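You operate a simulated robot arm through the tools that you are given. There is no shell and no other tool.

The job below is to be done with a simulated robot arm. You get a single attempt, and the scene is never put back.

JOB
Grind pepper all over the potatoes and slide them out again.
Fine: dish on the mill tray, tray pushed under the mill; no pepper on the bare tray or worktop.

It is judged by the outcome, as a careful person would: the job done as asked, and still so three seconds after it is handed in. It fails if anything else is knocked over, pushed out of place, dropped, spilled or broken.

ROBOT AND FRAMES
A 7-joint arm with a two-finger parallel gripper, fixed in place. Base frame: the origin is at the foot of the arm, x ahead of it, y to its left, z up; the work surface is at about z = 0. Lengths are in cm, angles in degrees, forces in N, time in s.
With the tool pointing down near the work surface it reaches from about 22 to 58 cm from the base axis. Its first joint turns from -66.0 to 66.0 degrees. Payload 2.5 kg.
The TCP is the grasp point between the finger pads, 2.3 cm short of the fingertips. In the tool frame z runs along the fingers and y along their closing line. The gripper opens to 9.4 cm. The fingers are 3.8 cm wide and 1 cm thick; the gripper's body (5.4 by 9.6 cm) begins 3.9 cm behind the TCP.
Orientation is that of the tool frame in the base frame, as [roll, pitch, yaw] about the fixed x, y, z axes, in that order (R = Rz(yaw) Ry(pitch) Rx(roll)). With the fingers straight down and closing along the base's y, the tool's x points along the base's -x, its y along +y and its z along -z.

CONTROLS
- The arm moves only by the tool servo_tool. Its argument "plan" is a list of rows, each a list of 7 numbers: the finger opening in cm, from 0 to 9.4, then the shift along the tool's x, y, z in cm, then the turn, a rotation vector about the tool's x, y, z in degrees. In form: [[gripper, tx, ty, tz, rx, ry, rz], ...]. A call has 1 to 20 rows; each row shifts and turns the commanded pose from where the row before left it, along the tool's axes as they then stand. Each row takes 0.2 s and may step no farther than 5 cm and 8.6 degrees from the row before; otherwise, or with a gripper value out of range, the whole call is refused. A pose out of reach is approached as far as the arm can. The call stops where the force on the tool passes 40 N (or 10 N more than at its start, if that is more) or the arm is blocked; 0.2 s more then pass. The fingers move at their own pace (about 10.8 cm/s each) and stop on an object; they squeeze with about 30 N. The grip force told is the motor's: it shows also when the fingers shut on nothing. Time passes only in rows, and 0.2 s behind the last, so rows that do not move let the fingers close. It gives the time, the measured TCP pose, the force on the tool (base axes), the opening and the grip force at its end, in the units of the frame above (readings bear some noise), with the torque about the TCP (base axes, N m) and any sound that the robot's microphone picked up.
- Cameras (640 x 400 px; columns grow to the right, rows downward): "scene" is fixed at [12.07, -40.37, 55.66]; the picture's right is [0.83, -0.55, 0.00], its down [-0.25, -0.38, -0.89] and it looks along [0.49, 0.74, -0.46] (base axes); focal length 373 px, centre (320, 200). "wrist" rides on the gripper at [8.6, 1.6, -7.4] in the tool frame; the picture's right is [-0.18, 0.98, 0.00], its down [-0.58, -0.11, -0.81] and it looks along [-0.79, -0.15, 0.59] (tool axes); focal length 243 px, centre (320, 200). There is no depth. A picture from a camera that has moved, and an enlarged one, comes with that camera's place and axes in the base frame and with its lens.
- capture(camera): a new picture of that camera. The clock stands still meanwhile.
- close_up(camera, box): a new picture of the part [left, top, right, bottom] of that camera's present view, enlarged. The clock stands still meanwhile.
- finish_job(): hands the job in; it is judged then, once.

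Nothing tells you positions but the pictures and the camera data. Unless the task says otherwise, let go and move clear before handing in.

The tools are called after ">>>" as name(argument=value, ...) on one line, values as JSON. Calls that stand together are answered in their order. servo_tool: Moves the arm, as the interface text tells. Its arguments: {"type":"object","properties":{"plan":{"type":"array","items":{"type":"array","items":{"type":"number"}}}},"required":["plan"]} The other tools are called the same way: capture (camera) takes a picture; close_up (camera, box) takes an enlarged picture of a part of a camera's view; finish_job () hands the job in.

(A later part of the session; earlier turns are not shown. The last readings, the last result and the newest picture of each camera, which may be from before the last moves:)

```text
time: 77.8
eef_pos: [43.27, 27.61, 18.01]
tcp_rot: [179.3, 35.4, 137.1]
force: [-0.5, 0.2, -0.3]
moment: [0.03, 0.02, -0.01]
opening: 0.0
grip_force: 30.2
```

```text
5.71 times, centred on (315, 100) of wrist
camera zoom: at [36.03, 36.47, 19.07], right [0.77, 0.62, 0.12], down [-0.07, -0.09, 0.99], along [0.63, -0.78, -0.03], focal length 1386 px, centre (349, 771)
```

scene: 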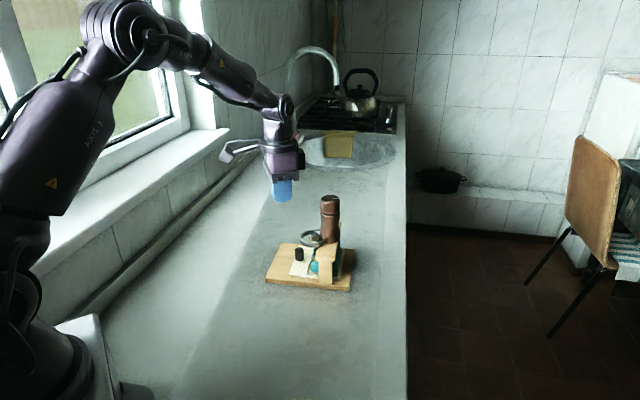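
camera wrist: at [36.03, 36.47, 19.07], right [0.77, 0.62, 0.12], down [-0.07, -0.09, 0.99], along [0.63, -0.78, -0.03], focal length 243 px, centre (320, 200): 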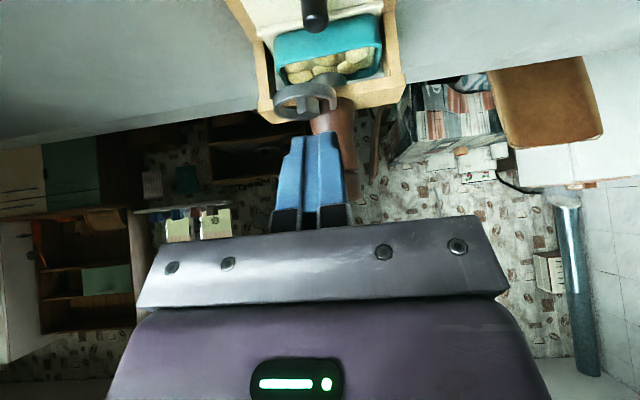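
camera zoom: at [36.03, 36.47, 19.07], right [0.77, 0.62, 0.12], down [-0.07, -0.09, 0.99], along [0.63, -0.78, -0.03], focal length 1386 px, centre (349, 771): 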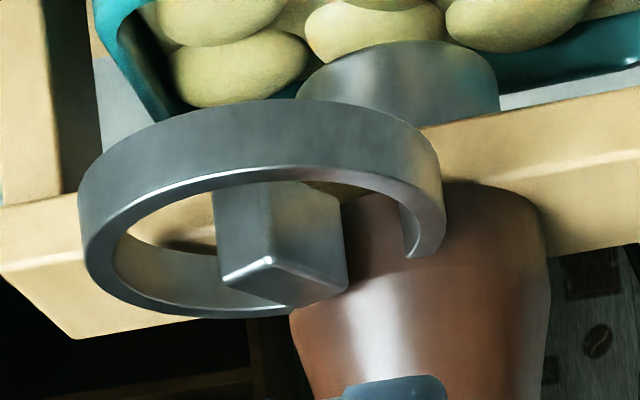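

Potatoes are clean and the outlet hangs over them. I'll rise, level, and turn the hand so its thin side faces the mill, to line up over the stub precisely.

>>> servo_tool(plan=[[0, -1.74, 0, -2.45, 0, 0, 0], [0, -1.74, 0, -2.45, 0, 0, 0], [0, -1.74, 0, -2.45, 0, 0, 0], [0, 0, 0, 0, 0, 7.08, 0], [0, 0, 0, 0, 0, 7.08, 0], [0, 0, 0, 0, 0, 7.08, 0], [0, 0, 0, 0, 0, 7.08, 0], [0, 0, 0, 0, 0, 7.08, 0], [0, 0, 0, 0, 0.7, 0, 0], [0, 0, 0, 0, 0, 0, -8.3], [0, 0, 0, 0, 0, 0, -8.3], [0, 0, 0, 0, 0, 0, -8.3], [0, 0, 0, 0, 0, 0, -8.3], [0, 0, 0, 0, 0, 0, -8.3], [0, 0, 0, 0, 0, 0, -8.3], [0, 0, 0, 0, 0, 0, -8.3], [0, 0, 0, 0, 0, 0, 0]])

>>> servo_tool(plan=[[0, 0, 0, 0, 0, 0, -8.3], [0, 0, 0, 0, 0, 0, -8.3], [0, 0, 0, 0, 0, 0, -8.3], [0, 0, 0, 0, 0, 0, -8.3], [0, 0, 0, 0, 0, 0, -8.3], [0, 0, 0, 0, 0, 0, -8.3], [0, 0, 0, 0, 0, 0, -8.3], [0, 0, 0, 0, 0, 0, 0]])

>>> capture(camera="wrist")

```text
time: 81.4
eef_pos: [43.23, 27.58, 27.1]
tcp_rot: [179.9, -0.1, -164.3]
force: [-0.7, -0.3, -0.3]
moment: [0.03, 0.02, -0.02]
opening: 0.0
grip_force: 29.8
```

```text
time: 83.2
eef_pos: [43.16, 27.57, 27.15]
tcp_rot: [179.8, -0.1, -106.2]
force: [0.2, 0.1, -0.9]
moment: [0.03, -0.01, -0.01]
opening: 0.01
grip_force: 29.4
```

```text
taken
camera wrist: at [39.27, 19.73, 34.45], right [-0.89, 0.45, 0.0], down [0.27, 0.53, 0.81], along [0.36, 0.72, -0.59], focal length 243 px, centre (320, 200)
```

wrist: 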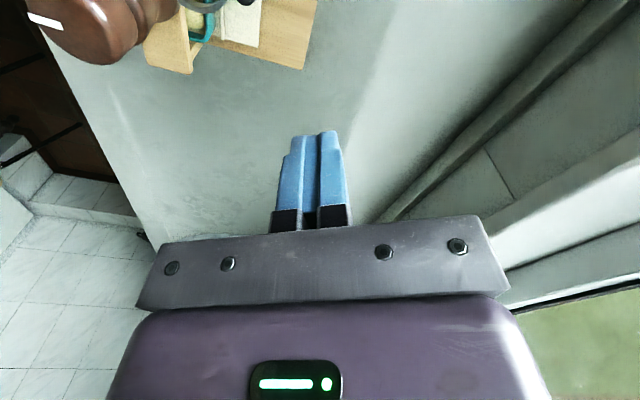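

>>> servo_tool(plan=[[0, 1.58, -1.98, 0.79, 0, 0, 0], [0, 1.58, -1.98, 0.79, 0, 0, 0], [0, 1.58, -1.98, 0.79, 0, 0, 0], [0, 1.58, -1.98, 0.79, 0, 0, 0], [0, 0, 0, 0, 0, 0, 0]])

>>> close_up(camera="wrist", box=[180, 0, 420, 150])

>>> close_up(camera="scene", box=[255, 145, 375, 255])

```text
time: 84.4
eef_pos: [49.02, 19.19, 23.83]
tcp_rot: [179.8, -0.1, -106.3]
force: [-0.1, -0.3, -1.1]
moment: [0.01, 0.0, 0.0]
opening: 0.01
grip_force: 30.2
```

```text
2.67 times, centred on (300, 75) of wrist
camera zoom: at [44.98, 11.36, 31.26], right [-0.89, 0.45, 0.0], down [0.27, 0.53, 0.81], along [0.36, 0.72, -0.59], focal length 647 px, centre (373, 533)
```

zoom: 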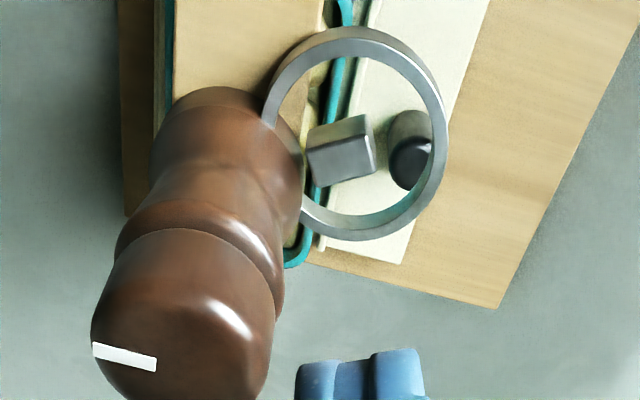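

```text
3.64 times, centred on (315, 200) of scene
camera zoom: at [12.07, -40.38, 55.66], right [0.83, -0.55, 0.0], down [-0.25, -0.38, -0.89], along [0.49, 0.74, -0.46], focal length 1357 px, centre (338, 200)
```

zoom: 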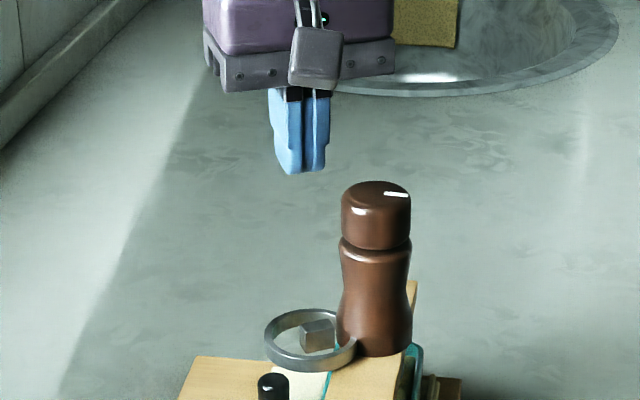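

I now see the stub's top clearly: it spans about (49.1,19.4) to (50.95,18.9) at z≈10.5, with the loop centred near (49.5,19.0). I'll tilt the hand 45° away from the mill, back off, and descend outside the mill before moving over the stub.

>>> servo_tool(plan=[[0, 0, 0, 0, 7.5, 0, 0], [0, 0, 0, 0, 7.5, 0, 0], [0, 0, 0, 0, 7.5, 0, 0], [0, 0, 0, 0, 7.5, 0, 0], [0, 0, 0, 0, 7.5, 0, 0], [0, 0, 0, 0, 7.5, 0, 0], [0, 0, 0.64, -0.64, 0, 0, 0], [0, 0, 0.64, -0.64, 0, 0, 0], [0, 0, 0, 0, 0, 0, 0]])

>>> close_up(camera="scene", box=[255, 145, 375, 255])

>>> capture(camera="wrist")

```text
time: 86.4
eef_pos: [47.36, 19.76, 23.79]
tcp_rot: [-135.1, -0.2, -106.2]
force: [-0.4, -0.1, 0.8]
moment: [0.01, 0.01, -0.05]
opening: 0.01
grip_force: 29.8
```

```text
3.64 times, centred on (315, 200) of scene
camera zoom: at [12.07, -40.37, 55.66], right [0.83, -0.55, 0.0], down [-0.25, -0.38, -0.89], along [0.49, 0.74, -0.46], focal length 1357 px, centre (338, 200)
```

zoom: 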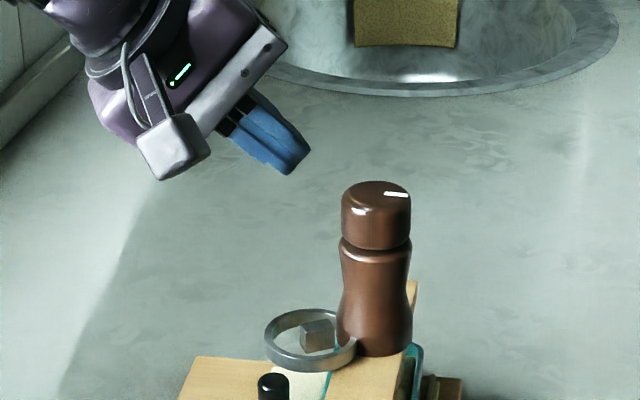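

```text
taken
camera wrist: at [38.76, 13.3, 27.95], right [-0.62, 0.37, -0.69], down [-0.31, 0.7, 0.65], along [0.72, 0.61, -0.31], focal length 243 px, centre (320, 200)
```

wrist: 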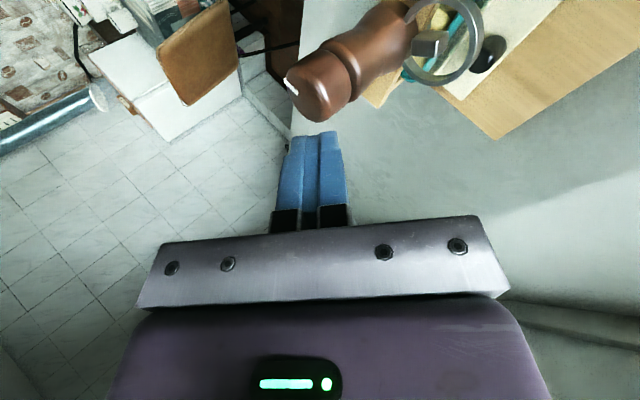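

Tilt is good. Descending outside the loop to just above the stub's height.

>>> servo_tool(plan=[[0, 0, 1.74, 1.74, 0, 0, 0], [0, 0, 1.74, 1.74, 0, 0, 0], [0, 0, 1.74, 1.74, 0, 0, 0], [0, 0, 1.6, 1.6, 0, 0, 0], [0, 0, 0, 0, 0, 0, 0]])

>>> close_up(camera="scene", box=[270, 180, 350, 250])

>>> close_up(camera="wrist", box=[250, 0, 450, 170])

```text
time: 87.6
eef_pos: [47.11, 19.84, 14.15]
tcp_rot: [-135.1, 0.0, -106.3]
force: [0.7, 0.7, -0.5]
moment: [0.0, -0.01, 0.01]
opening: 0.0
grip_force: 30.2
```

```text
5.71 times, centred on (310, 215) of scene
camera zoom: at [12.07, -40.37, 55.66], right [0.83, -0.55, 0.0], down [-0.25, -0.38, -0.89], along [0.49, 0.74, -0.46], focal length 2133 px, centre (377, 114)
```

zoom: 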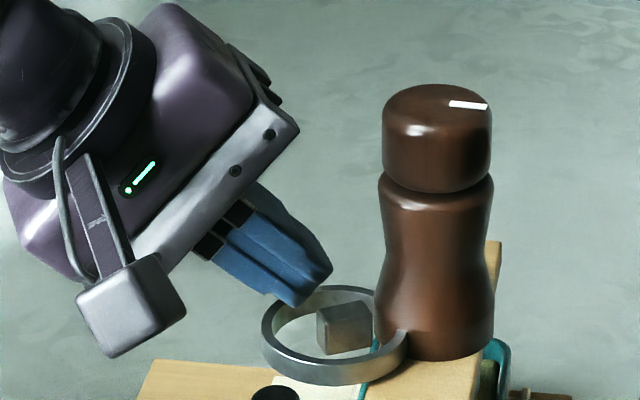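

```text
2.35 times, centred on (350, 85) of wrist
camera zoom: at [38.61, 13.29, 18.22], right [-0.62, 0.37, -0.69], down [-0.31, 0.7, 0.65], along [0.72, 0.61, -0.31], focal length 571 px, centre (249, 471)
```

zoom: 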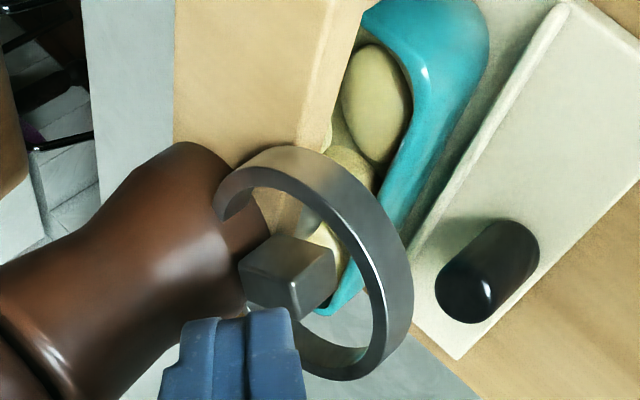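

The tip hovers beside the loop. Moving 1.45 cm toward the mill so the tip's edge is over the stub.

>>> servo_tool(plan=[[0, 0, -0.5, 0.5, 0, 0, 0], [0, 0, -0.52, 0.52, 0, 0, 0], [0, 0, 0, 0, 0, 0, 0]])

>>> close_up(camera="scene", box=[280, 195, 350, 250])

>>> close_up(camera="wrist", box=[250, 0, 450, 170])

```text
time: 88.4
eef_pos: [48.56, 19.19, 14.19]
tcp_rot: [-135.1, -0.1, -106.3]
force: [0.4, 0.2, -0.1]
moment: [-0.03, 0.0, 0.02]
opening: 0.01
grip_force: 30.2
```

```text
7.27 times, centred on (315, 222) of scene
camera zoom: at [12.07, -40.37, 55.66], right [0.83, -0.55, 0.0], down [-0.25, -0.38, -0.89], along [0.49, 0.74, -0.46], focal length 2715 px, centre (356, 36)
```

zoom: 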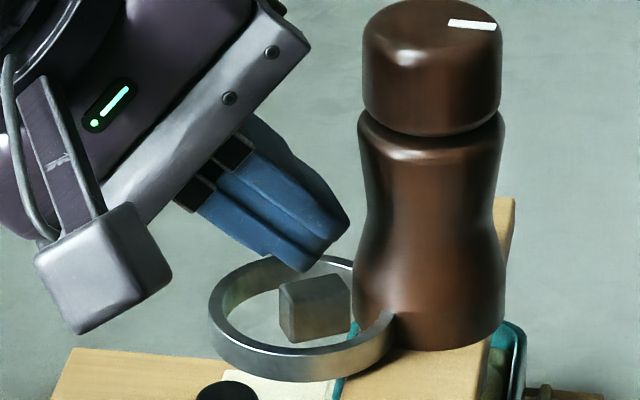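

```text
2.35 times, centred on (350, 85) of wrist
camera zoom: at [40.08, 12.85, 18.29], right [-0.62, 0.37, -0.69], down [-0.31, 0.7, 0.65], along [0.72, 0.61, -0.31], focal length 571 px, centre (249, 471)
```

zoom: 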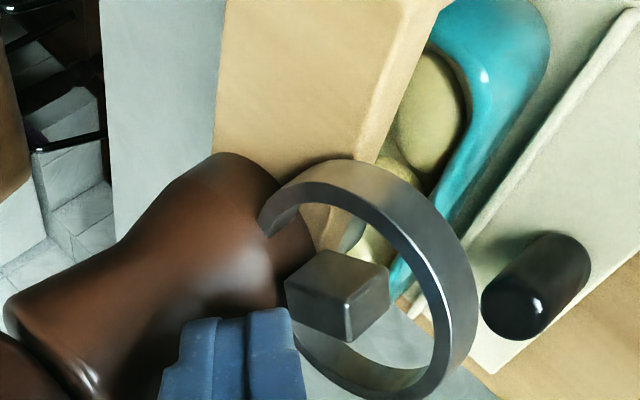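

The geometry matches my estimate: the tip's edge will land on the outer half of the stub. Lowering in small steps until contact.

>>> servo_tool(plan=[[0, -0.15, 0.21, 0.21, 0, 0, 0], [0, 0, 0.21, 0.21, 0, 0, 0], [0, 0, 0.21, 0.21, 0, 0, 0], [0, 0, 0.1, 0.1, 0, 0, 0], [0, 0, 0, 0, 0, 0, 0]])

>>> close_up(camera="scene", box=[280, 195, 350, 250])

>>> close_up(camera="wrist", box=[250, 0, 450, 170])

```text
time: 89.6
eef_pos: [48.59, 19.5, 13.2]
tcp_rot: [-135.1, -0.1, -106.4]
force: [-0.3, -1.2, 0.0]
moment: [0.0, -0.01, -0.02]
opening: 0.0
grip_force: 30.1
```

```text
7.27 times, centred on (315, 222) of scene
camera zoom: at [12.07, -40.37, 55.66], right [0.83, -0.55, 0.0], down [-0.25, -0.38, -0.89], along [0.49, 0.74, -0.46], focal length 2715 px, centre (356, 36)
```

zoom: 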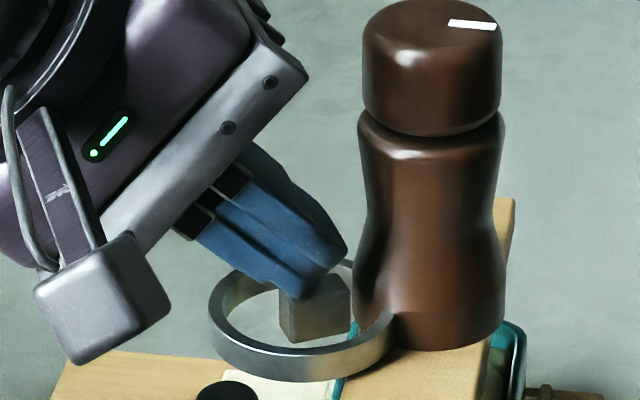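

```text
2.35 times, centred on (350, 85) of wrist
camera zoom: at [40.1, 13.0, 17.27], right [-0.62, 0.37, -0.69], down [-0.31, 0.7, 0.65], along [0.72, 0.61, -0.32], focal length 571 px, centre (249, 471)
```

zoom: 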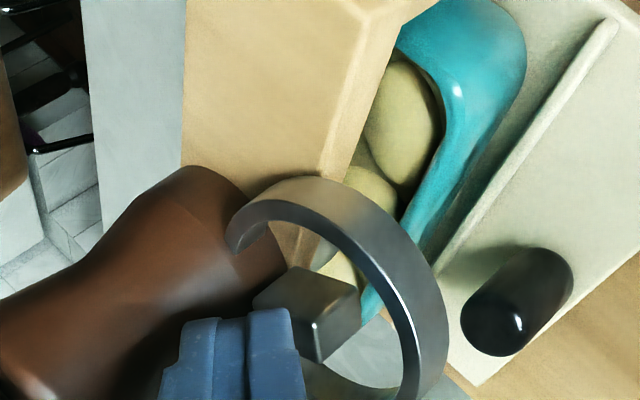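

>>> servo_tool(plan=[[0, 0, 0.07, 0.07, 0, 0, 0], [0, 0, 0.07, 0.07, 0, 0, 0], [0, 0, 0.07, 0.07, 0, 0, 0], [0, 0, 0, 0, 0, 0, 0]])

>>> servo_tool(plan=[[0, 0, 0.07, 0.07, 0, 0, 0], [0, 0, 0.07, 0.07, 0, 0, 0], [0, 0, 0, 0, 0, 0, 0]])

>>> close_up(camera="scene", box=[280, 195, 350, 250])

```text
time: 90.6
eef_pos: [48.71, 19.47, 12.99]
tcp_rot: [-135.0, 0.0, -106.2]
force: [-3.0, 1.1, 4.6]
moment: [0.0, 0.03, -0.01]
opening: 0.0
grip_force: 30.1
```

```text
time: 91.4
eef_pos: [48.67, 19.48, 12.93]
tcp_rot: [-134.8, 0.1, -106.2]
force: [-6.1, 1.9, 19.8]
moment: [-0.01, 0.0, 0.02]
opening: 0.0
grip_force: 30.2
```

```text
7.27 times, centred on (315, 222) of scene
camera zoom: at [12.06, -40.38, 55.66], right [0.83, -0.55, 0.0], down [-0.25, -0.38, -0.89], along [0.49, 0.74, -0.46], focal length 2715 px, centre (356, 36)
```

zoom: 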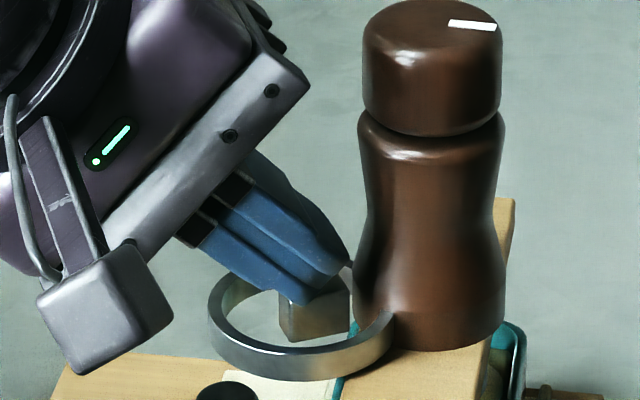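

The stub carries 20 N downward without giving way so far. I'll press a little harder, staying under the force limit, and watch for any give or sound.

>>> servo_tool(plan=[[0, 0, 0.025, 0.025, 0, 0, 0], [0, 0, 0, 0, 0, 0, 0]])

>>> servo_tool(plan=[[0, 0, 0.025, 0.025, 0, 0, 0], [0, 0, 0, 0, 0, 0, 0]])

>>> close_up(camera="wrist", box=[250, 0, 450, 170])

>>> close_up(camera="scene", box=[280, 195, 350, 250])

```text
time: 92.0
eef_pos: [48.7, 19.46, 12.98]
tcp_rot: [-134.9, 0.1, -106.3]
force: [-5.5, 1.4, 29.6]
moment: [-0.03, -0.12, 0.02]
opening: 0.02
grip_force: 29.9
```

```text
time: 92.6
eef_pos: [48.77, 19.5, 13.0]
tcp_rot: [-134.9, 0.1, -106.3]
force: [-5.6, 0.6, 33.2]
moment: [-0.08, -0.21, 0.02]
opening: 0.0
grip_force: 30.0
```

```text
2.35 times, centred on (350, 85) of wrist
camera zoom: at [40.23, 12.99, 16.93], right [-0.61, 0.37, -0.7], down [-0.31, 0.7, 0.65], along [0.73, 0.61, -0.31], focal length 571 px, centre (249, 471)
```

zoom: 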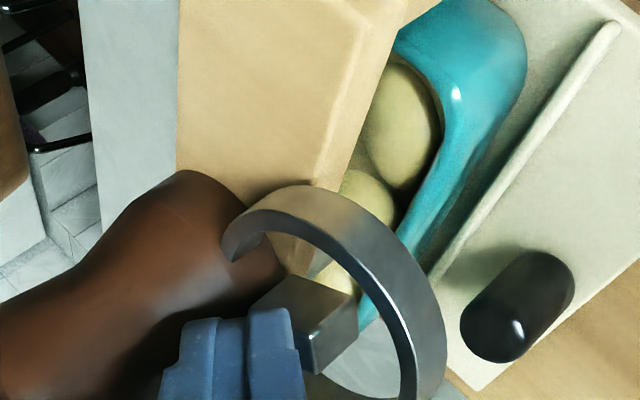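

```text
7.27 times, centred on (315, 222) of scene
camera zoom: at [12.05, -40.38, 55.66], right [0.83, -0.55, 0.0], down [-0.25, -0.38, -0.89], along [0.49, 0.74, -0.46], focal length 2715 px, centre (356, 36)
```

zoom: 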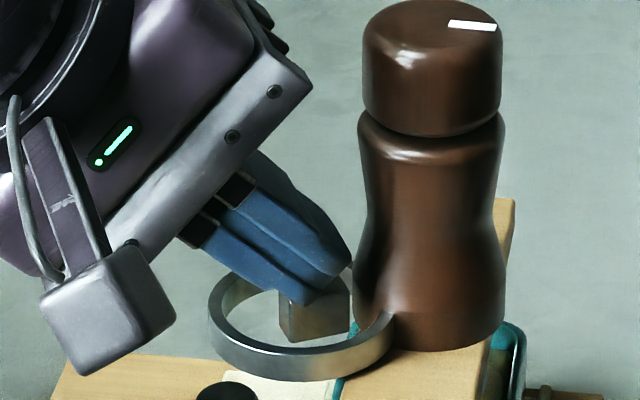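

Even 33 N doesn't move the stub, so it isn't a press-down control. I'll lift off and back away, then re-test the knob properly – clockwise only, checking its mark before and after.

>>> servo_tool(plan=[[0, 0, -0.2, -0.2, 0, 0, 0], [0, 0, 0.1, -1.0, 0, 0, 0], [0, 0, 0.5, -1.5, 0, 0, 0], [0, 0, 0, -3.0, 0, 0, 0], [0, 0, -1.5, -3.0, 0, 0, 0], [0, 0, -2.0, -3.0, 0, 0, 0], [0, 0, -2.0, -2.5, 0, 0, 0], [0, 0, 0, 0, 0, 0, 0]])

>>> close_up(camera="scene", box=[255, 145, 375, 255])

>>> capture(camera="wrist")

```text
time: 94.4
eef_pos: [42.59, 21.18, 26.25]
tcp_rot: [-135.1, -0.1, -106.3]
force: [-0.5, 0.7, -0.6]
moment: [0.0, -0.01, -0.01]
opening: 0.02
grip_force: 29.8
```

```text
3.64 times, centred on (315, 200) of scene
camera zoom: at [12.07, -40.37, 55.66], right [0.83, -0.55, 0.0], down [-0.25, -0.38, -0.89], along [0.49, 0.74, -0.46], focal length 1357 px, centre (338, 200)
```

zoom: 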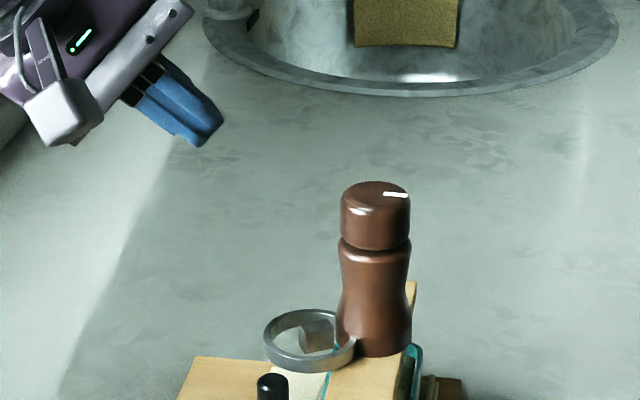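

```text
taken
camera wrist: at [34.08, 14.75, 30.34], right [-0.62, 0.37, -0.69], down [-0.31, 0.7, 0.65], along [0.72, 0.61, -0.32], focal length 243 px, centre (320, 200)
```

wrist: 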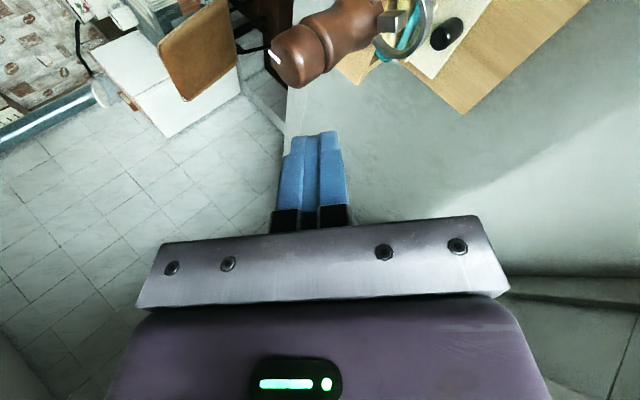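

>>> close_up(camera="scene", box=[290, 205, 340, 250])

>>> close_up(camera="wrist", box=[330, 0, 500, 110])

```text
8.89 times, centred on (315, 228) of scene
camera zoom: at [12.07, -40.37, 55.66], right [0.83, -0.55, 0.0], down [-0.25, -0.38, -0.89], along [0.49, 0.74, -0.46], focal length 3318 px, centre (364, -44)
```

zoom: 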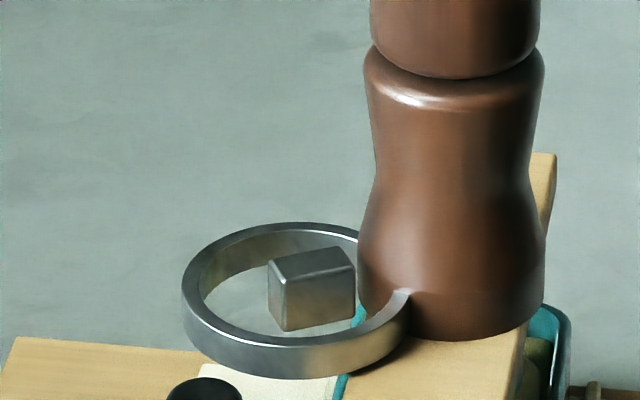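

```text
3.64 times, centred on (415, 55) of wrist
camera zoom: at [34.08, 14.75, 30.34], right [-0.62, 0.37, -0.69], down [-0.31, 0.7, 0.65], along [0.72, 0.61, -0.32], focal length 882 px, centre (-26, 727)
```

zoom: 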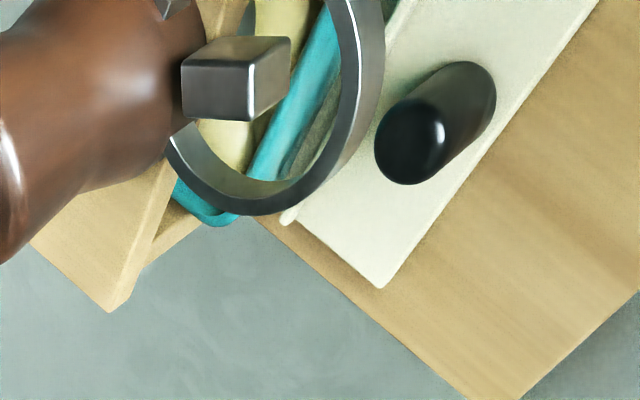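

The stub is a plain rigid bar from the mill's foot. I'll level the hand and go back over the knob for a careful clockwise test.

>>> servo_tool(plan=[[6.5, 0, 0, 0, -7.5, 0, 0], [6.5, 0, 0, 0, -7.5, 0, 0], [6.5, 0, 0, 0, -7.5, 0, 0], [6.5, 0, 0, 0, -7.5, 0, 0], [6.5, 0, 0, 0, -7.5, 0, 0], [6.5, 0, 0, 0, -7.5, 0, 0], [6.5, -0.06, -2.7, -0.3, 0, 0, 0], [6.5, -0.06, -2.7, -0.3, 0, 0, 0], [6.5, -0.06, -2.7, -0.3, 0, 0, 0], [6.5, -0.06, -2.7, -0.3, 0, 0, 0], [6.5, 0, 0, 0, 0, 0, 0]])

>>> close_up(camera="wrist", box=[200, 0, 440, 150])

```text
time: 96.8
eef_pos: [53.03, 18.34, 27.72]
tcp_rot: [179.9, -0.1, -106.2]
force: [0.2, -0.2, -0.3]
moment: [0.0, -0.02, 0.0]
opening: 6.49
grip_force: 0.0
```

```text
2.67 times, centred on (320, 75) of wrist
camera zoom: at [49.18, 10.55, 35.03], right [-0.89, 0.45, 0.0], down [0.27, 0.53, 0.81], along [0.36, 0.72, -0.59], focal length 647 px, centre (320, 533)
```

zoom: 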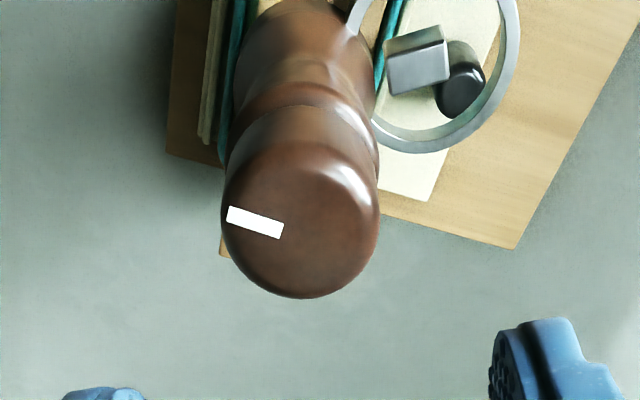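

The mark's direction is −45° now and the knob's axis is at (53.5,18.05). Descending, gripping centred, and twisting clockwise 24° slowly.

>>> servo_tool(plan=[[6.5, 0.15, -0.56, 1.5, 0, 0, 0], [6.5, 0, 0, 2.7, 0, 0, 0], [6.5, 0, 0, 2.7, 0, 0, 0], [6.5, 0, 0, 2.2, 0, 0, 0], [6.5, 0, 0, 1.2, 0, 0, 0], [6.5, 0, 0, 0, 0, 0, 0]])

>>> servo_tool(plan=[[3.5, 0, 0, 0, 0, 0, 0], [3.5, 0, 0, 0, 0, 0, 0], [3.5, 0, 0, 0, 0, 0, 0]])

>>> servo_tool(plan=[[3.5, 0, 0, 0, 0, 0, 3], [3.5, 0, 0, 0, 0, 0, 3]])

>>> close_up(camera="scene", box=[245, 190, 365, 300])

```text
time: 98.2
eef_pos: [53.36, 18.07, 17.25]
tcp_rot: [179.9, 0.0, -106.4]
force: [-0.5, -0.4, -0.6]
moment: [-0.01, 0.0, 0.01]
opening: 6.5
grip_force: 0.0
```

```text
time: 99.0
eef_pos: [53.37, 18.07, 17.35]
tcp_rot: [179.9, -0.1, -106.4]
force: [6.0, -2.5, -0.1]
moment: [0.26, -0.65, -0.17]
opening: 4.55
grip_force: 29.6
```

```text
time: 99.6
eef_pos: [53.43, 18.2, 17.4]
tcp_rot: [179.8, 0.1, -112.2]
force: [-2.7, -0.7, 0.5]
moment: [0.1, -0.12, 0.35]
opening: 4.51
grip_force: 29.7
```

```text
3.64 times, centred on (305, 245) of scene
camera zoom: at [12.07, -40.37, 55.66], right [0.83, -0.55, 0.0], down [-0.25, -0.38, -0.89], along [0.49, 0.74, -0.46], focal length 1357 px, centre (374, 36)
```

zoom: 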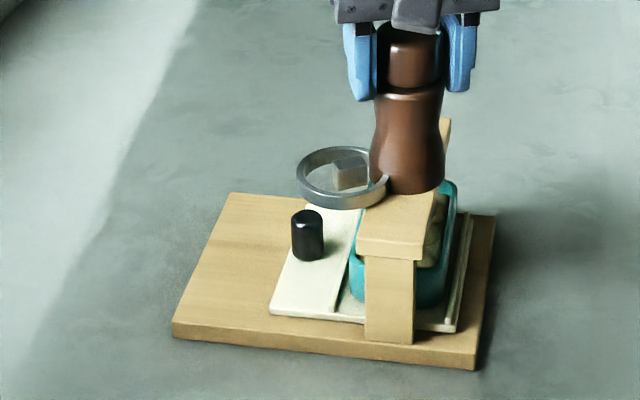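

>>> close_up(camera="wrist", box=[220, 110, 420, 240])

>>> servo_tool(plan=[[3.5, 0, 0, 0, 0, 0, 3], [3.5, 0, 0, 0, 0, 0, 3]])

>>> servo_tool(plan=[[3.5, 0, 0, 0, 0, 0, 3], [3.5, 0, 0, 0, 0, 0, 3]])

>>> close_up(camera="wrist", box=[220, 110, 420, 240])

>>> close_up(camera="scene", box=[245, 190, 365, 300])

```text
3.08 times, centred on (320, 175) of wrist
camera zoom: at [48.65, 10.84, 24.65], right [-0.84, 0.54, 0.0], down [0.32, 0.5, 0.81], along [0.44, 0.68, -0.59], focal length 746 px, centre (320, 277)
```

zoom: 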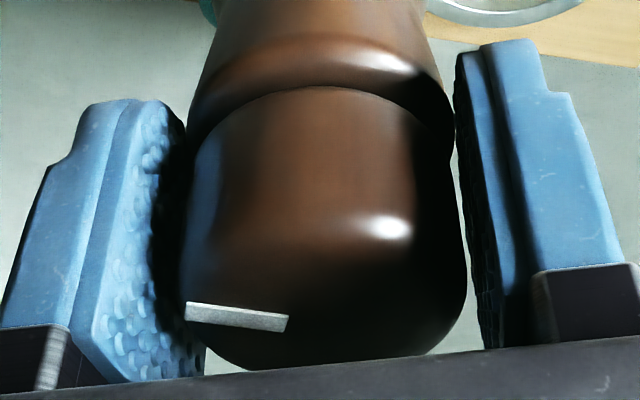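

```text
time: 100.2
eef_pos: [53.31, 18.17, 17.33]
tcp_rot: [179.8, -0.1, -118.3]
force: [-2.0, 3.8, 1.1]
moment: [-0.17, 0.21, 0.54]
opening: 4.45
grip_force: 29.4
```

```text
time: 100.8
eef_pos: [53.38, 18.1, 17.23]
tcp_rot: [-180.0, -0.2, -124.4]
force: [1.3, -0.4, 1.7]
moment: [-0.09, 0.1, 0.83]
opening: 4.47
grip_force: 29.9
```

```text
3.08 times, centred on (320, 175) of wrist
camera zoom: at [47.26, 11.86, 24.62], right [-0.71, 0.71, 0.0], down [0.42, 0.42, 0.81], along [0.57, 0.57, -0.59], focal length 746 px, centre (320, 277)
```

zoom: 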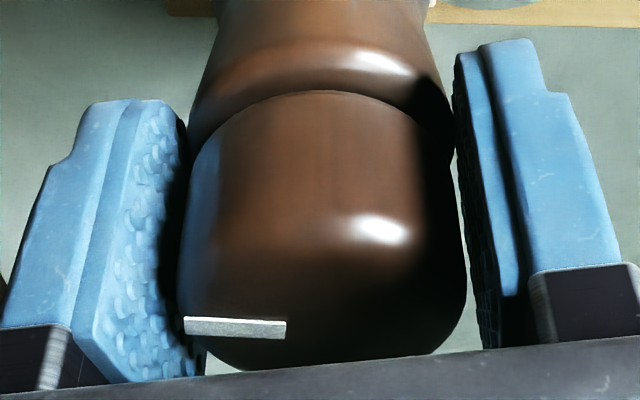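

```text
3.64 times, centred on (305, 245) of scene
camera zoom: at [12.07, -40.37, 55.66], right [0.83, -0.55, 0.0], down [-0.25, -0.38, -0.89], along [0.49, 0.74, -0.46], focal length 1357 px, centre (374, 36)
```

zoom: 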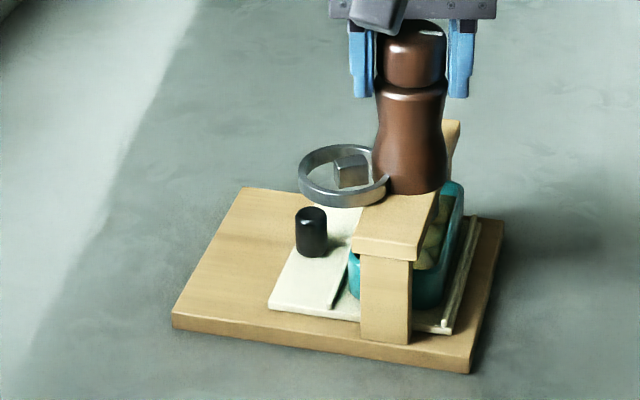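

Now it's clear: the knob turns only together with the whole stand, so it isn't a rotary control by itself. I'll turn back counter-clockwise in small steps to restore the stand's angle.

>>> servo_tool(plan=[[3.5, 0, 0, 0, 0, 0, -4], [3.5, 0, 0, 0, 0, 0, -4], [3.5, 0, 0, 0, 0, 0, 0]])

>>> close_up(camera="scene", box=[220, 180, 380, 340])

>>> close_up(camera="wrist", box=[220, 110, 420, 240])

```text
time: 101.6
eef_pos: [53.34, 18.1, 17.3]
tcp_rot: [179.9, 0.1, -116.3]
force: [0.8, 0.6, 0.1]
moment: [0.22, 0.0, -0.86]
opening: 4.45
grip_force: 29.7
```

```text
2.50 times, centred on (300, 260) of scene
camera zoom: at [12.07, -40.37, 55.66], right [0.83, -0.55, 0.0], down [-0.25, -0.38, -0.89], along [0.49, 0.74, -0.46], focal length 933 px, centre (370, 50)
```

zoom: 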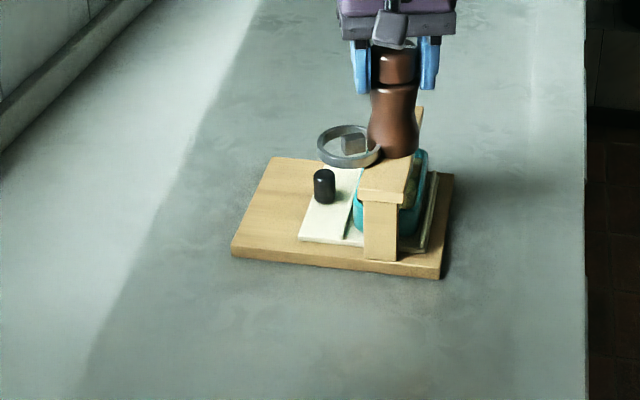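

```text
3.08 times, centred on (320, 175) of wrist
camera zoom: at [48.17, 11.14, 24.6], right [-0.8, 0.6, 0.0], down [0.36, 0.47, 0.81], along [0.48, 0.64, -0.59], focal length 746 px, centre (320, 277)
```

zoom: 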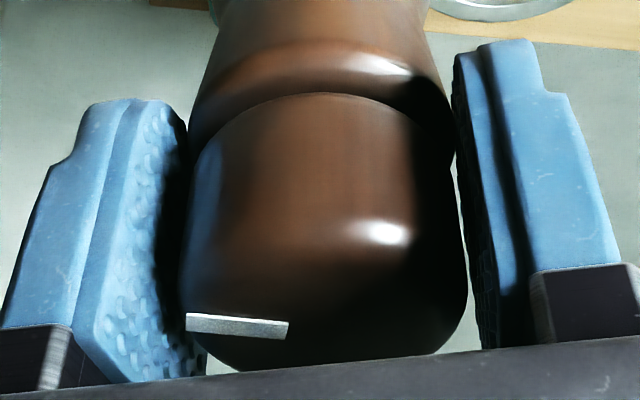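

The stand is back within about half a centimetre of its start pose. Releasing the knob and rising; next I'll look at the mill more closely for other moving parts.

>>> servo_tool(plan=[[6.5, 0, 0, 0, 0, 0, 0], [6.5, 0, 0, 0, 0, 0, 0], [6.5, 0, 0, -2, 0, 0, 0], [6.5, 0, 0, -3, 0, 0, 0], [6.5, 0, 0, -3, 0, 0, 0], [6.5, 0, 0, 0, 0, 0, 0]])

>>> close_up(camera="scene", box=[290, 185, 350, 255])

>>> close_up(camera="wrist", box=[200, 0, 440, 150])

```text
time: 103.0
eef_pos: [53.31, 18.27, 25.17]
tcp_rot: [179.9, -0.1, -116.4]
force: [0.5, -0.3, 1.4]
moment: [0.05, 0.0, 0.01]
opening: 6.48
grip_force: 0.1
```

```text
5.71 times, centred on (320, 220) of scene
camera zoom: at [12.07, -40.37, 55.66], right [0.83, -0.55, 0.0], down [-0.25, -0.38, -0.89], along [0.49, 0.74, -0.46], focal length 2133 px, centre (320, 86)
```

zoom: 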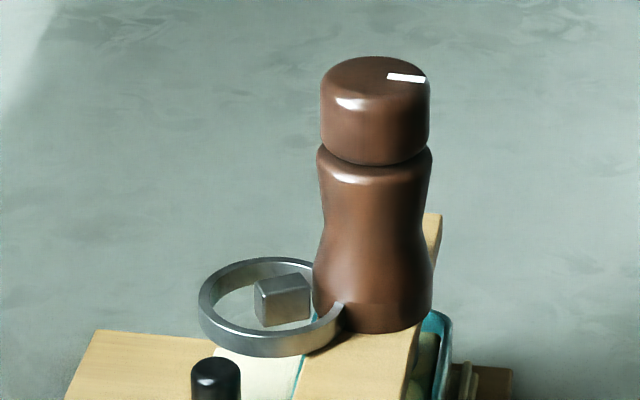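

```text
2.67 times, centred on (320, 75) of wrist
camera zoom: at [48.09, 11.26, 32.61], right [-0.8, 0.6, 0.0], down [0.36, 0.47, 0.81], along [0.48, 0.64, -0.59], focal length 647 px, centre (320, 533)
```

zoom: 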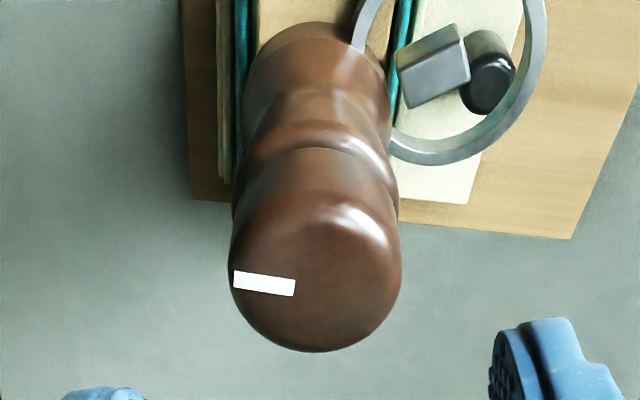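

Nothing on the mill has turned. I'll test whether the top is a push-down (pump) head: closed fingers over its centre, lowering gently.

>>> servo_tool(plan=[[0, 0, 0, 0, 0, 0, 0], [0, 0, 0, 0, 0, 0, 0], [0, 0, 0, 0, 0, 0, 0], [0, 0, 0, 2.0, 0, 0, 0], [0, 0, 0, 1.5, 0, 0, 0], [0, 0, 0, 0, 0, 0, 0]])

>>> close_up(camera="scene", box=[290, 155, 360, 245])

```text
time: 104.4
eef_pos: [53.4, 18.14, 21.66]
tcp_rot: [-179.8, -0.2, -116.2]
force: [0.1, -0.6, -0.4]
moment: [-0.01, -0.01, 0.04]
opening: 0.0
grip_force: 30.2
```

```text
4.44 times, centred on (325, 200) of scene
camera zoom: at [12.07, -40.37, 55.66], right [0.83, -0.55, 0.0], down [-0.25, -0.38, -0.89], along [0.49, 0.74, -0.46], focal length 1659 px, centre (298, 200)
```

zoom: 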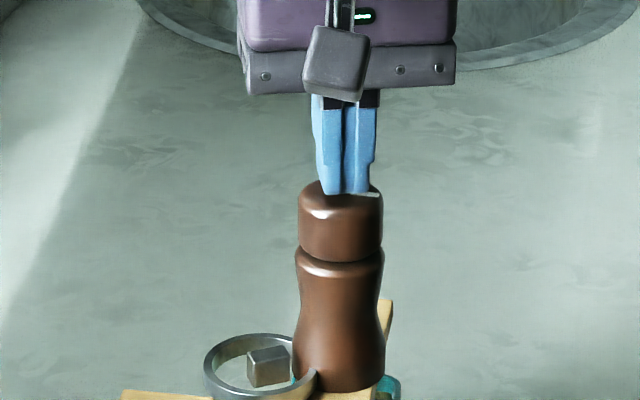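

>>> servo_tool(plan=[[0, 0, 0, 0.15, 0, 0, 0], [0, 0, 0, 0.15, 0, 0, 0], [0, 0, 0, 0.15, 0, 0, 0], [0, 0, 0, 0, 0, 0, 0]])

>>> servo_tool(plan=[[0, 0, 0, 0.1, 0, 0, 0], [0, 0, 0, 0.1, 0, 0, 0], [0, 0, 0, 0, 0, 0, 0]])

>>> close_up(camera="scene", box=[290, 155, 360, 245])

```text
time: 105.4
eef_pos: [53.5, 18.13, 21.41]
tcp_rot: [-179.9, 0.0, -116.3]
force: [-10.2, -2.9, 19.8]
moment: [-0.1, 0.29, 0.02]
opening: 0.0
grip_force: 29.6
```

```text
time: 106.2
eef_pos: [53.52, 18.19, 21.35]
tcp_rot: [-179.8, 0.1, -116.3]
force: [-13.9, -5.4, 35.8]
moment: [-0.55, 0.54, 0.01]
opening: 0.0
grip_force: 30.1
```

```text
4.44 times, centred on (325, 200) of scene
camera zoom: at [12.05, -40.38, 55.66], right [0.83, -0.55, 0.0], down [-0.25, -0.38, -0.89], along [0.49, 0.74, -0.46], focal length 1659 px, centre (298, 200)
```

zoom: 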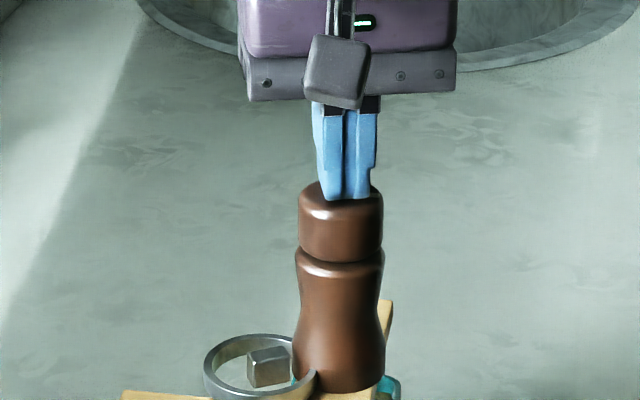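

Rigid too at 36 N. I'll lift off and look at the stub at highest zoom – inside its loop it resembles a trigger in a trigger guard.

>>> servo_tool(plan=[[0, 0, 0, -0.3, 0, 0, 0], [0, 0, 0, -2, 0, 0, 0], [0, 0, 0, -3, 0, 0, 0], [0, 0, 0, 0, 0, 0, 0]])

>>> close_up(camera="scene", box=[300, 222, 332, 246])

>>> close_up(camera="wrist", box=[310, 0, 430, 75])

```text
time: 107.2
eef_pos: [53.34, 18.3, 26.42]
tcp_rot: [179.9, -0.1, -116.3]
force: [-0.5, -0.6, -0.8]
moment: [0.03, -0.03, 0.01]
opening: 0.0
grip_force: 29.8
```

```text
16.00 times, centred on (316, 234) of scene
camera zoom: at [12.07, -40.37, 55.66], right [0.83, -0.55, 0.0], down [-0.25, -0.38, -0.89], along [0.49, 0.74, -0.46], focal length 5972 px, centre (384, -344)
```

zoom: 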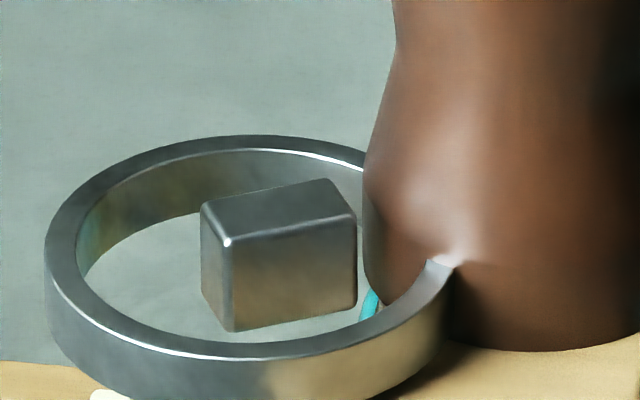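

```text
5.33 times, centred on (370, 38) of wrist
camera zoom: at [48.15, 11.31, 33.71], right [-0.8, 0.6, 0.0], down [0.36, 0.47, 0.81], along [0.48, 0.64, -0.59], focal length 1294 px, centre (53, 1067)
```

zoom: 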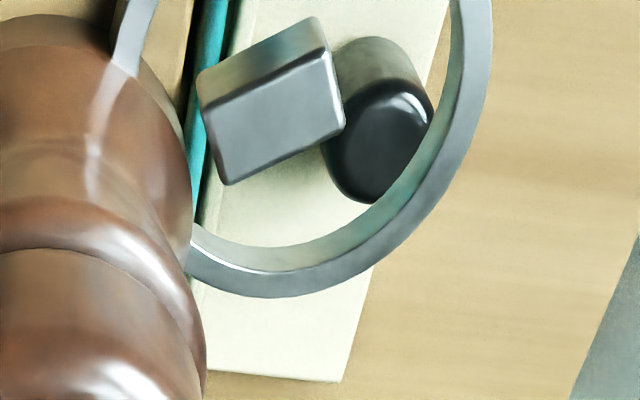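

The stub sits in its loop like a trigger in a guard, so it may need pushing toward the mill. I'll open the fingers to 3.6 cm and lean the hand sideways so one finger can enter the loop behind the stub without touching the mill.

>>> servo_tool(plan=[[3.6, 1.78, 3.27, 0, 0, 0, 0], [3.6, 1.78, 3.27, 0, 0, 0, 0], [3.6, 0, 0, 0, 0, 0, -5.75], [3.6, 0, 0, 0, 0, 0, -5.75], [3.6, 0, 0, 0, 0, -7.5, 0], [3.6, 0, 0, 0, 0, -7.5, 0], [3.6, 0, 0, 0, 0, -7.5, 0], [3.6, 0, 0, 0, 0, -7.5, 0], [3.6, 0, 0, 0, 0, -7.5, 0], [3.6, 0, 0, 0, 0, -7.5, 0], [3.6, 0, 0, 0, 0, 0, 0]])

>>> capture(camera="wrist")

>>> close_up(camera="scene", box=[225, 125, 385, 265])

```text
time: 109.6
eef_pos: [45.99, 17.84, 26.3]
tcp_rot: [179.8, 45.0, -104.9]
force: [-0.2, 0.9, 0.6]
moment: [0.0, 0.0, -0.01]
opening: 3.59
grip_force: 0.0
```

```text
taken
camera wrist: at [41.52, 7.31, 25.42], right [-0.92, 0.38, 0.13], down [0.07, -0.18, 0.98], along [0.39, 0.91, 0.14], focal length 243 px, centre (320, 200)
```

wrist: 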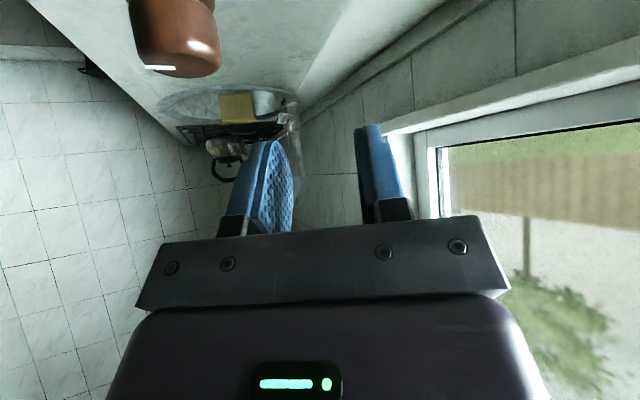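

```text
2.86 times, centred on (305, 195) of scene
camera zoom: at [12.07, -40.38, 55.66], right [0.83, -0.55, 0.0], down [-0.25, -0.38, -0.89], along [0.49, 0.74, -0.46], focal length 1066 px, centre (363, 214)
```

zoom: 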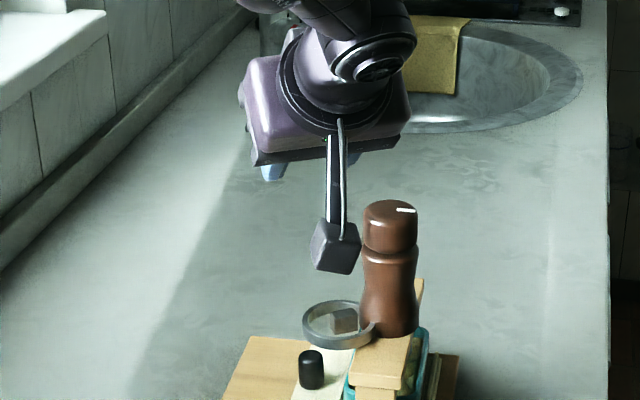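

>>> servo_tool(plan=[[3.6, 1.73, 0.16, 2.44, 0, 0, 0], [3.6, 1.73, 0.16, 2.44, 0, 0, 0], [3.6, 1.73, 0.16, 2.44, 0, 0, 0], [3.6, 1.73, 0.16, 2.44, 0, 0, 0], [3.6, 0, 0, 0, 0, 0, 0]])

>>> capture(camera="wrist")

>>> close_up(camera="wrist", box=[150, 20, 390, 220])

>>> close_up(camera="scene", box=[245, 165, 365, 275])

```text
time: 110.8
eef_pos: [45.81, 20.05, 14.53]
tcp_rot: [180.0, 44.9, -104.8]
force: [0.7, 1.0, -0.3]
moment: [0.0, 0.01, 0.01]
opening: 3.58
grip_force: 0.0
```

```text
taken
camera wrist: at [41.4, 9.49, 13.57], right [-0.92, 0.38, 0.13], down [0.07, -0.18, 0.98], along [0.39, 0.91, 0.14], focal length 243 px, centre (320, 200)
```

wrist: 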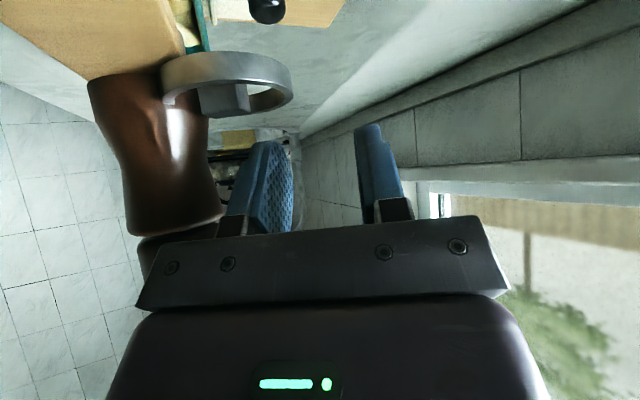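

```text
2.00 times, centred on (270, 120) of wrist
camera zoom: at [41.4, 9.49, 13.57], right [-0.92, 0.38, 0.13], down [0.07, -0.18, 0.98], along [0.39, 0.91, 0.14], focal length 485 px, centre (420, 360)
```

zoom: 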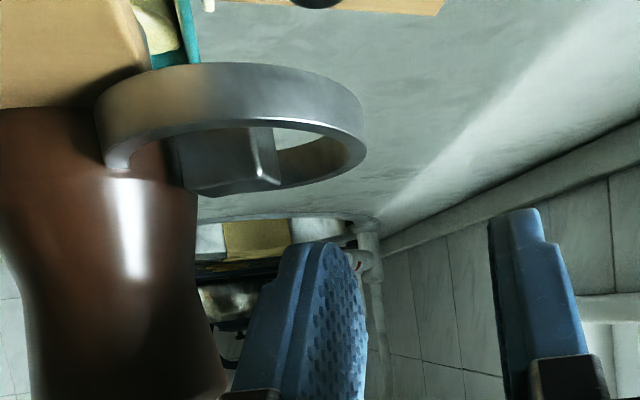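

```text
3.64 times, centred on (305, 220) of scene
camera zoom: at [12.07, -40.37, 55.66], right [0.83, -0.55, 0.0], down [-0.25, -0.38, -0.89], along [0.49, 0.74, -0.46], focal length 1357 px, centre (374, 127)
```

zoom: 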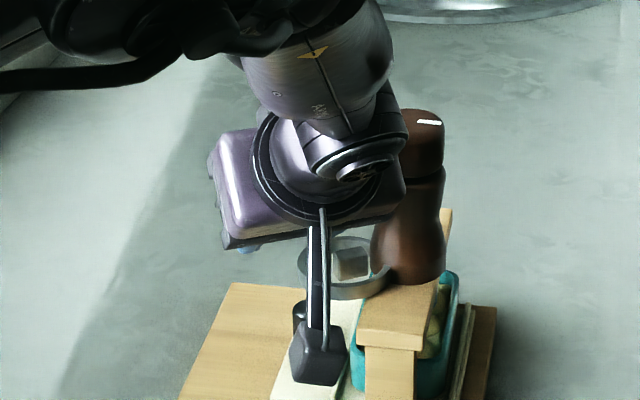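

The sideways lean gives good access; finger A will enter the loop about 0.4 cm behind the stub. Lowering in steps.

>>> servo_tool(plan=[[3.6, 0.35, 0, 0.35, 0, 0, 0], [3.6, 0.35, 0, 0.35, 0, 0, 0], [3.6, 0.35, 0, 0.35, 0, 0, 0], [3.6, 0, 0, 0, 0, 0, 0]])

>>> close_up(camera="wrist", box=[150, 20, 390, 220])

```text
time: 111.8
eef_pos: [45.86, 19.96, 13.05]
tcp_rot: [179.9, 45.0, -104.9]
force: [-0.6, 0.3, 0.8]
moment: [-0.01, 0.03, 0.01]
opening: 3.6
grip_force: 0.1
```

```text
2.00 times, centred on (270, 120) of wrist
camera zoom: at [41.43, 9.41, 12.12], right [-0.92, 0.38, 0.13], down [0.07, -0.18, 0.98], along [0.39, 0.91, 0.14], focal length 485 px, centre (420, 360)
```

zoom: 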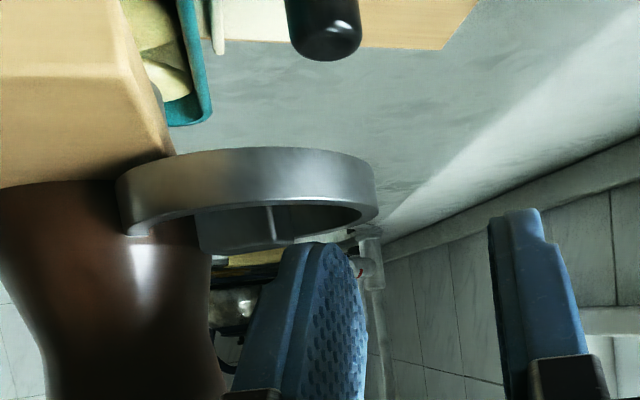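

>>> servo_tool(plan=[[3.6, 0.25, 0, 0.25, 0, 0, 0], [3.6, 0.25, 0, 0.25, 0, 0, 0], [3.6, 0.2, 0, 0.2, 0, 0, 0], [3.6, 0, 0, 0, 0, 0, 0]])

>>> close_up(camera="wrist", box=[150, 60, 390, 220])

>>> close_up(camera="scene", box=[285, 195, 355, 255])

```text
time: 112.8
eef_pos: [45.81, 19.89, 12.11]
tcp_rot: [179.8, 44.9, -104.9]
force: [0.2, 0.0, 0.0]
moment: [0.02, 0.0, -0.05]
opening: 3.59
grip_force: 0.0
```

```text
2.50 times, centred on (270, 140) of wrist
camera zoom: at [41.39, 9.39, 11.15], right [-0.92, 0.38, 0.13], down [0.07, -0.18, 0.98], along [0.39, 0.91, 0.14], focal length 606 px, centre (445, 350)
```

zoom: 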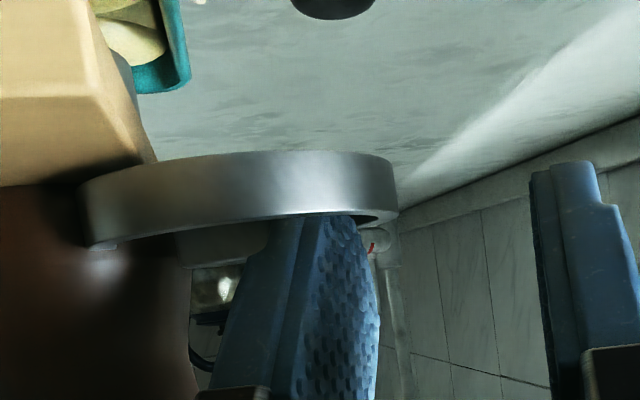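

```text
6.67 times, centred on (320, 225) of scene
camera zoom: at [12.07, -40.37, 55.66], right [0.83, -0.55, 0.0], down [-0.25, -0.38, -0.89], along [0.49, 0.74, -0.46], focal length 2488 px, centre (320, 33)
```

zoom: 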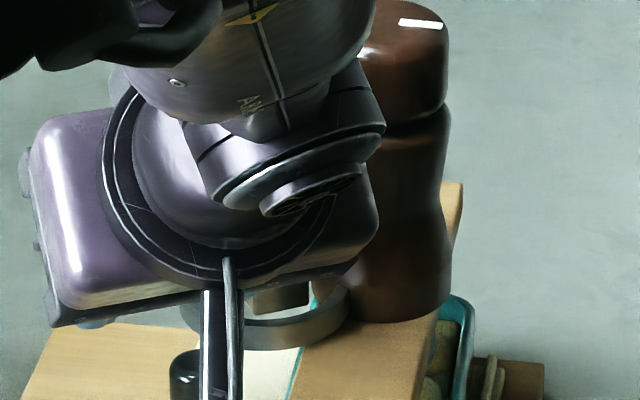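

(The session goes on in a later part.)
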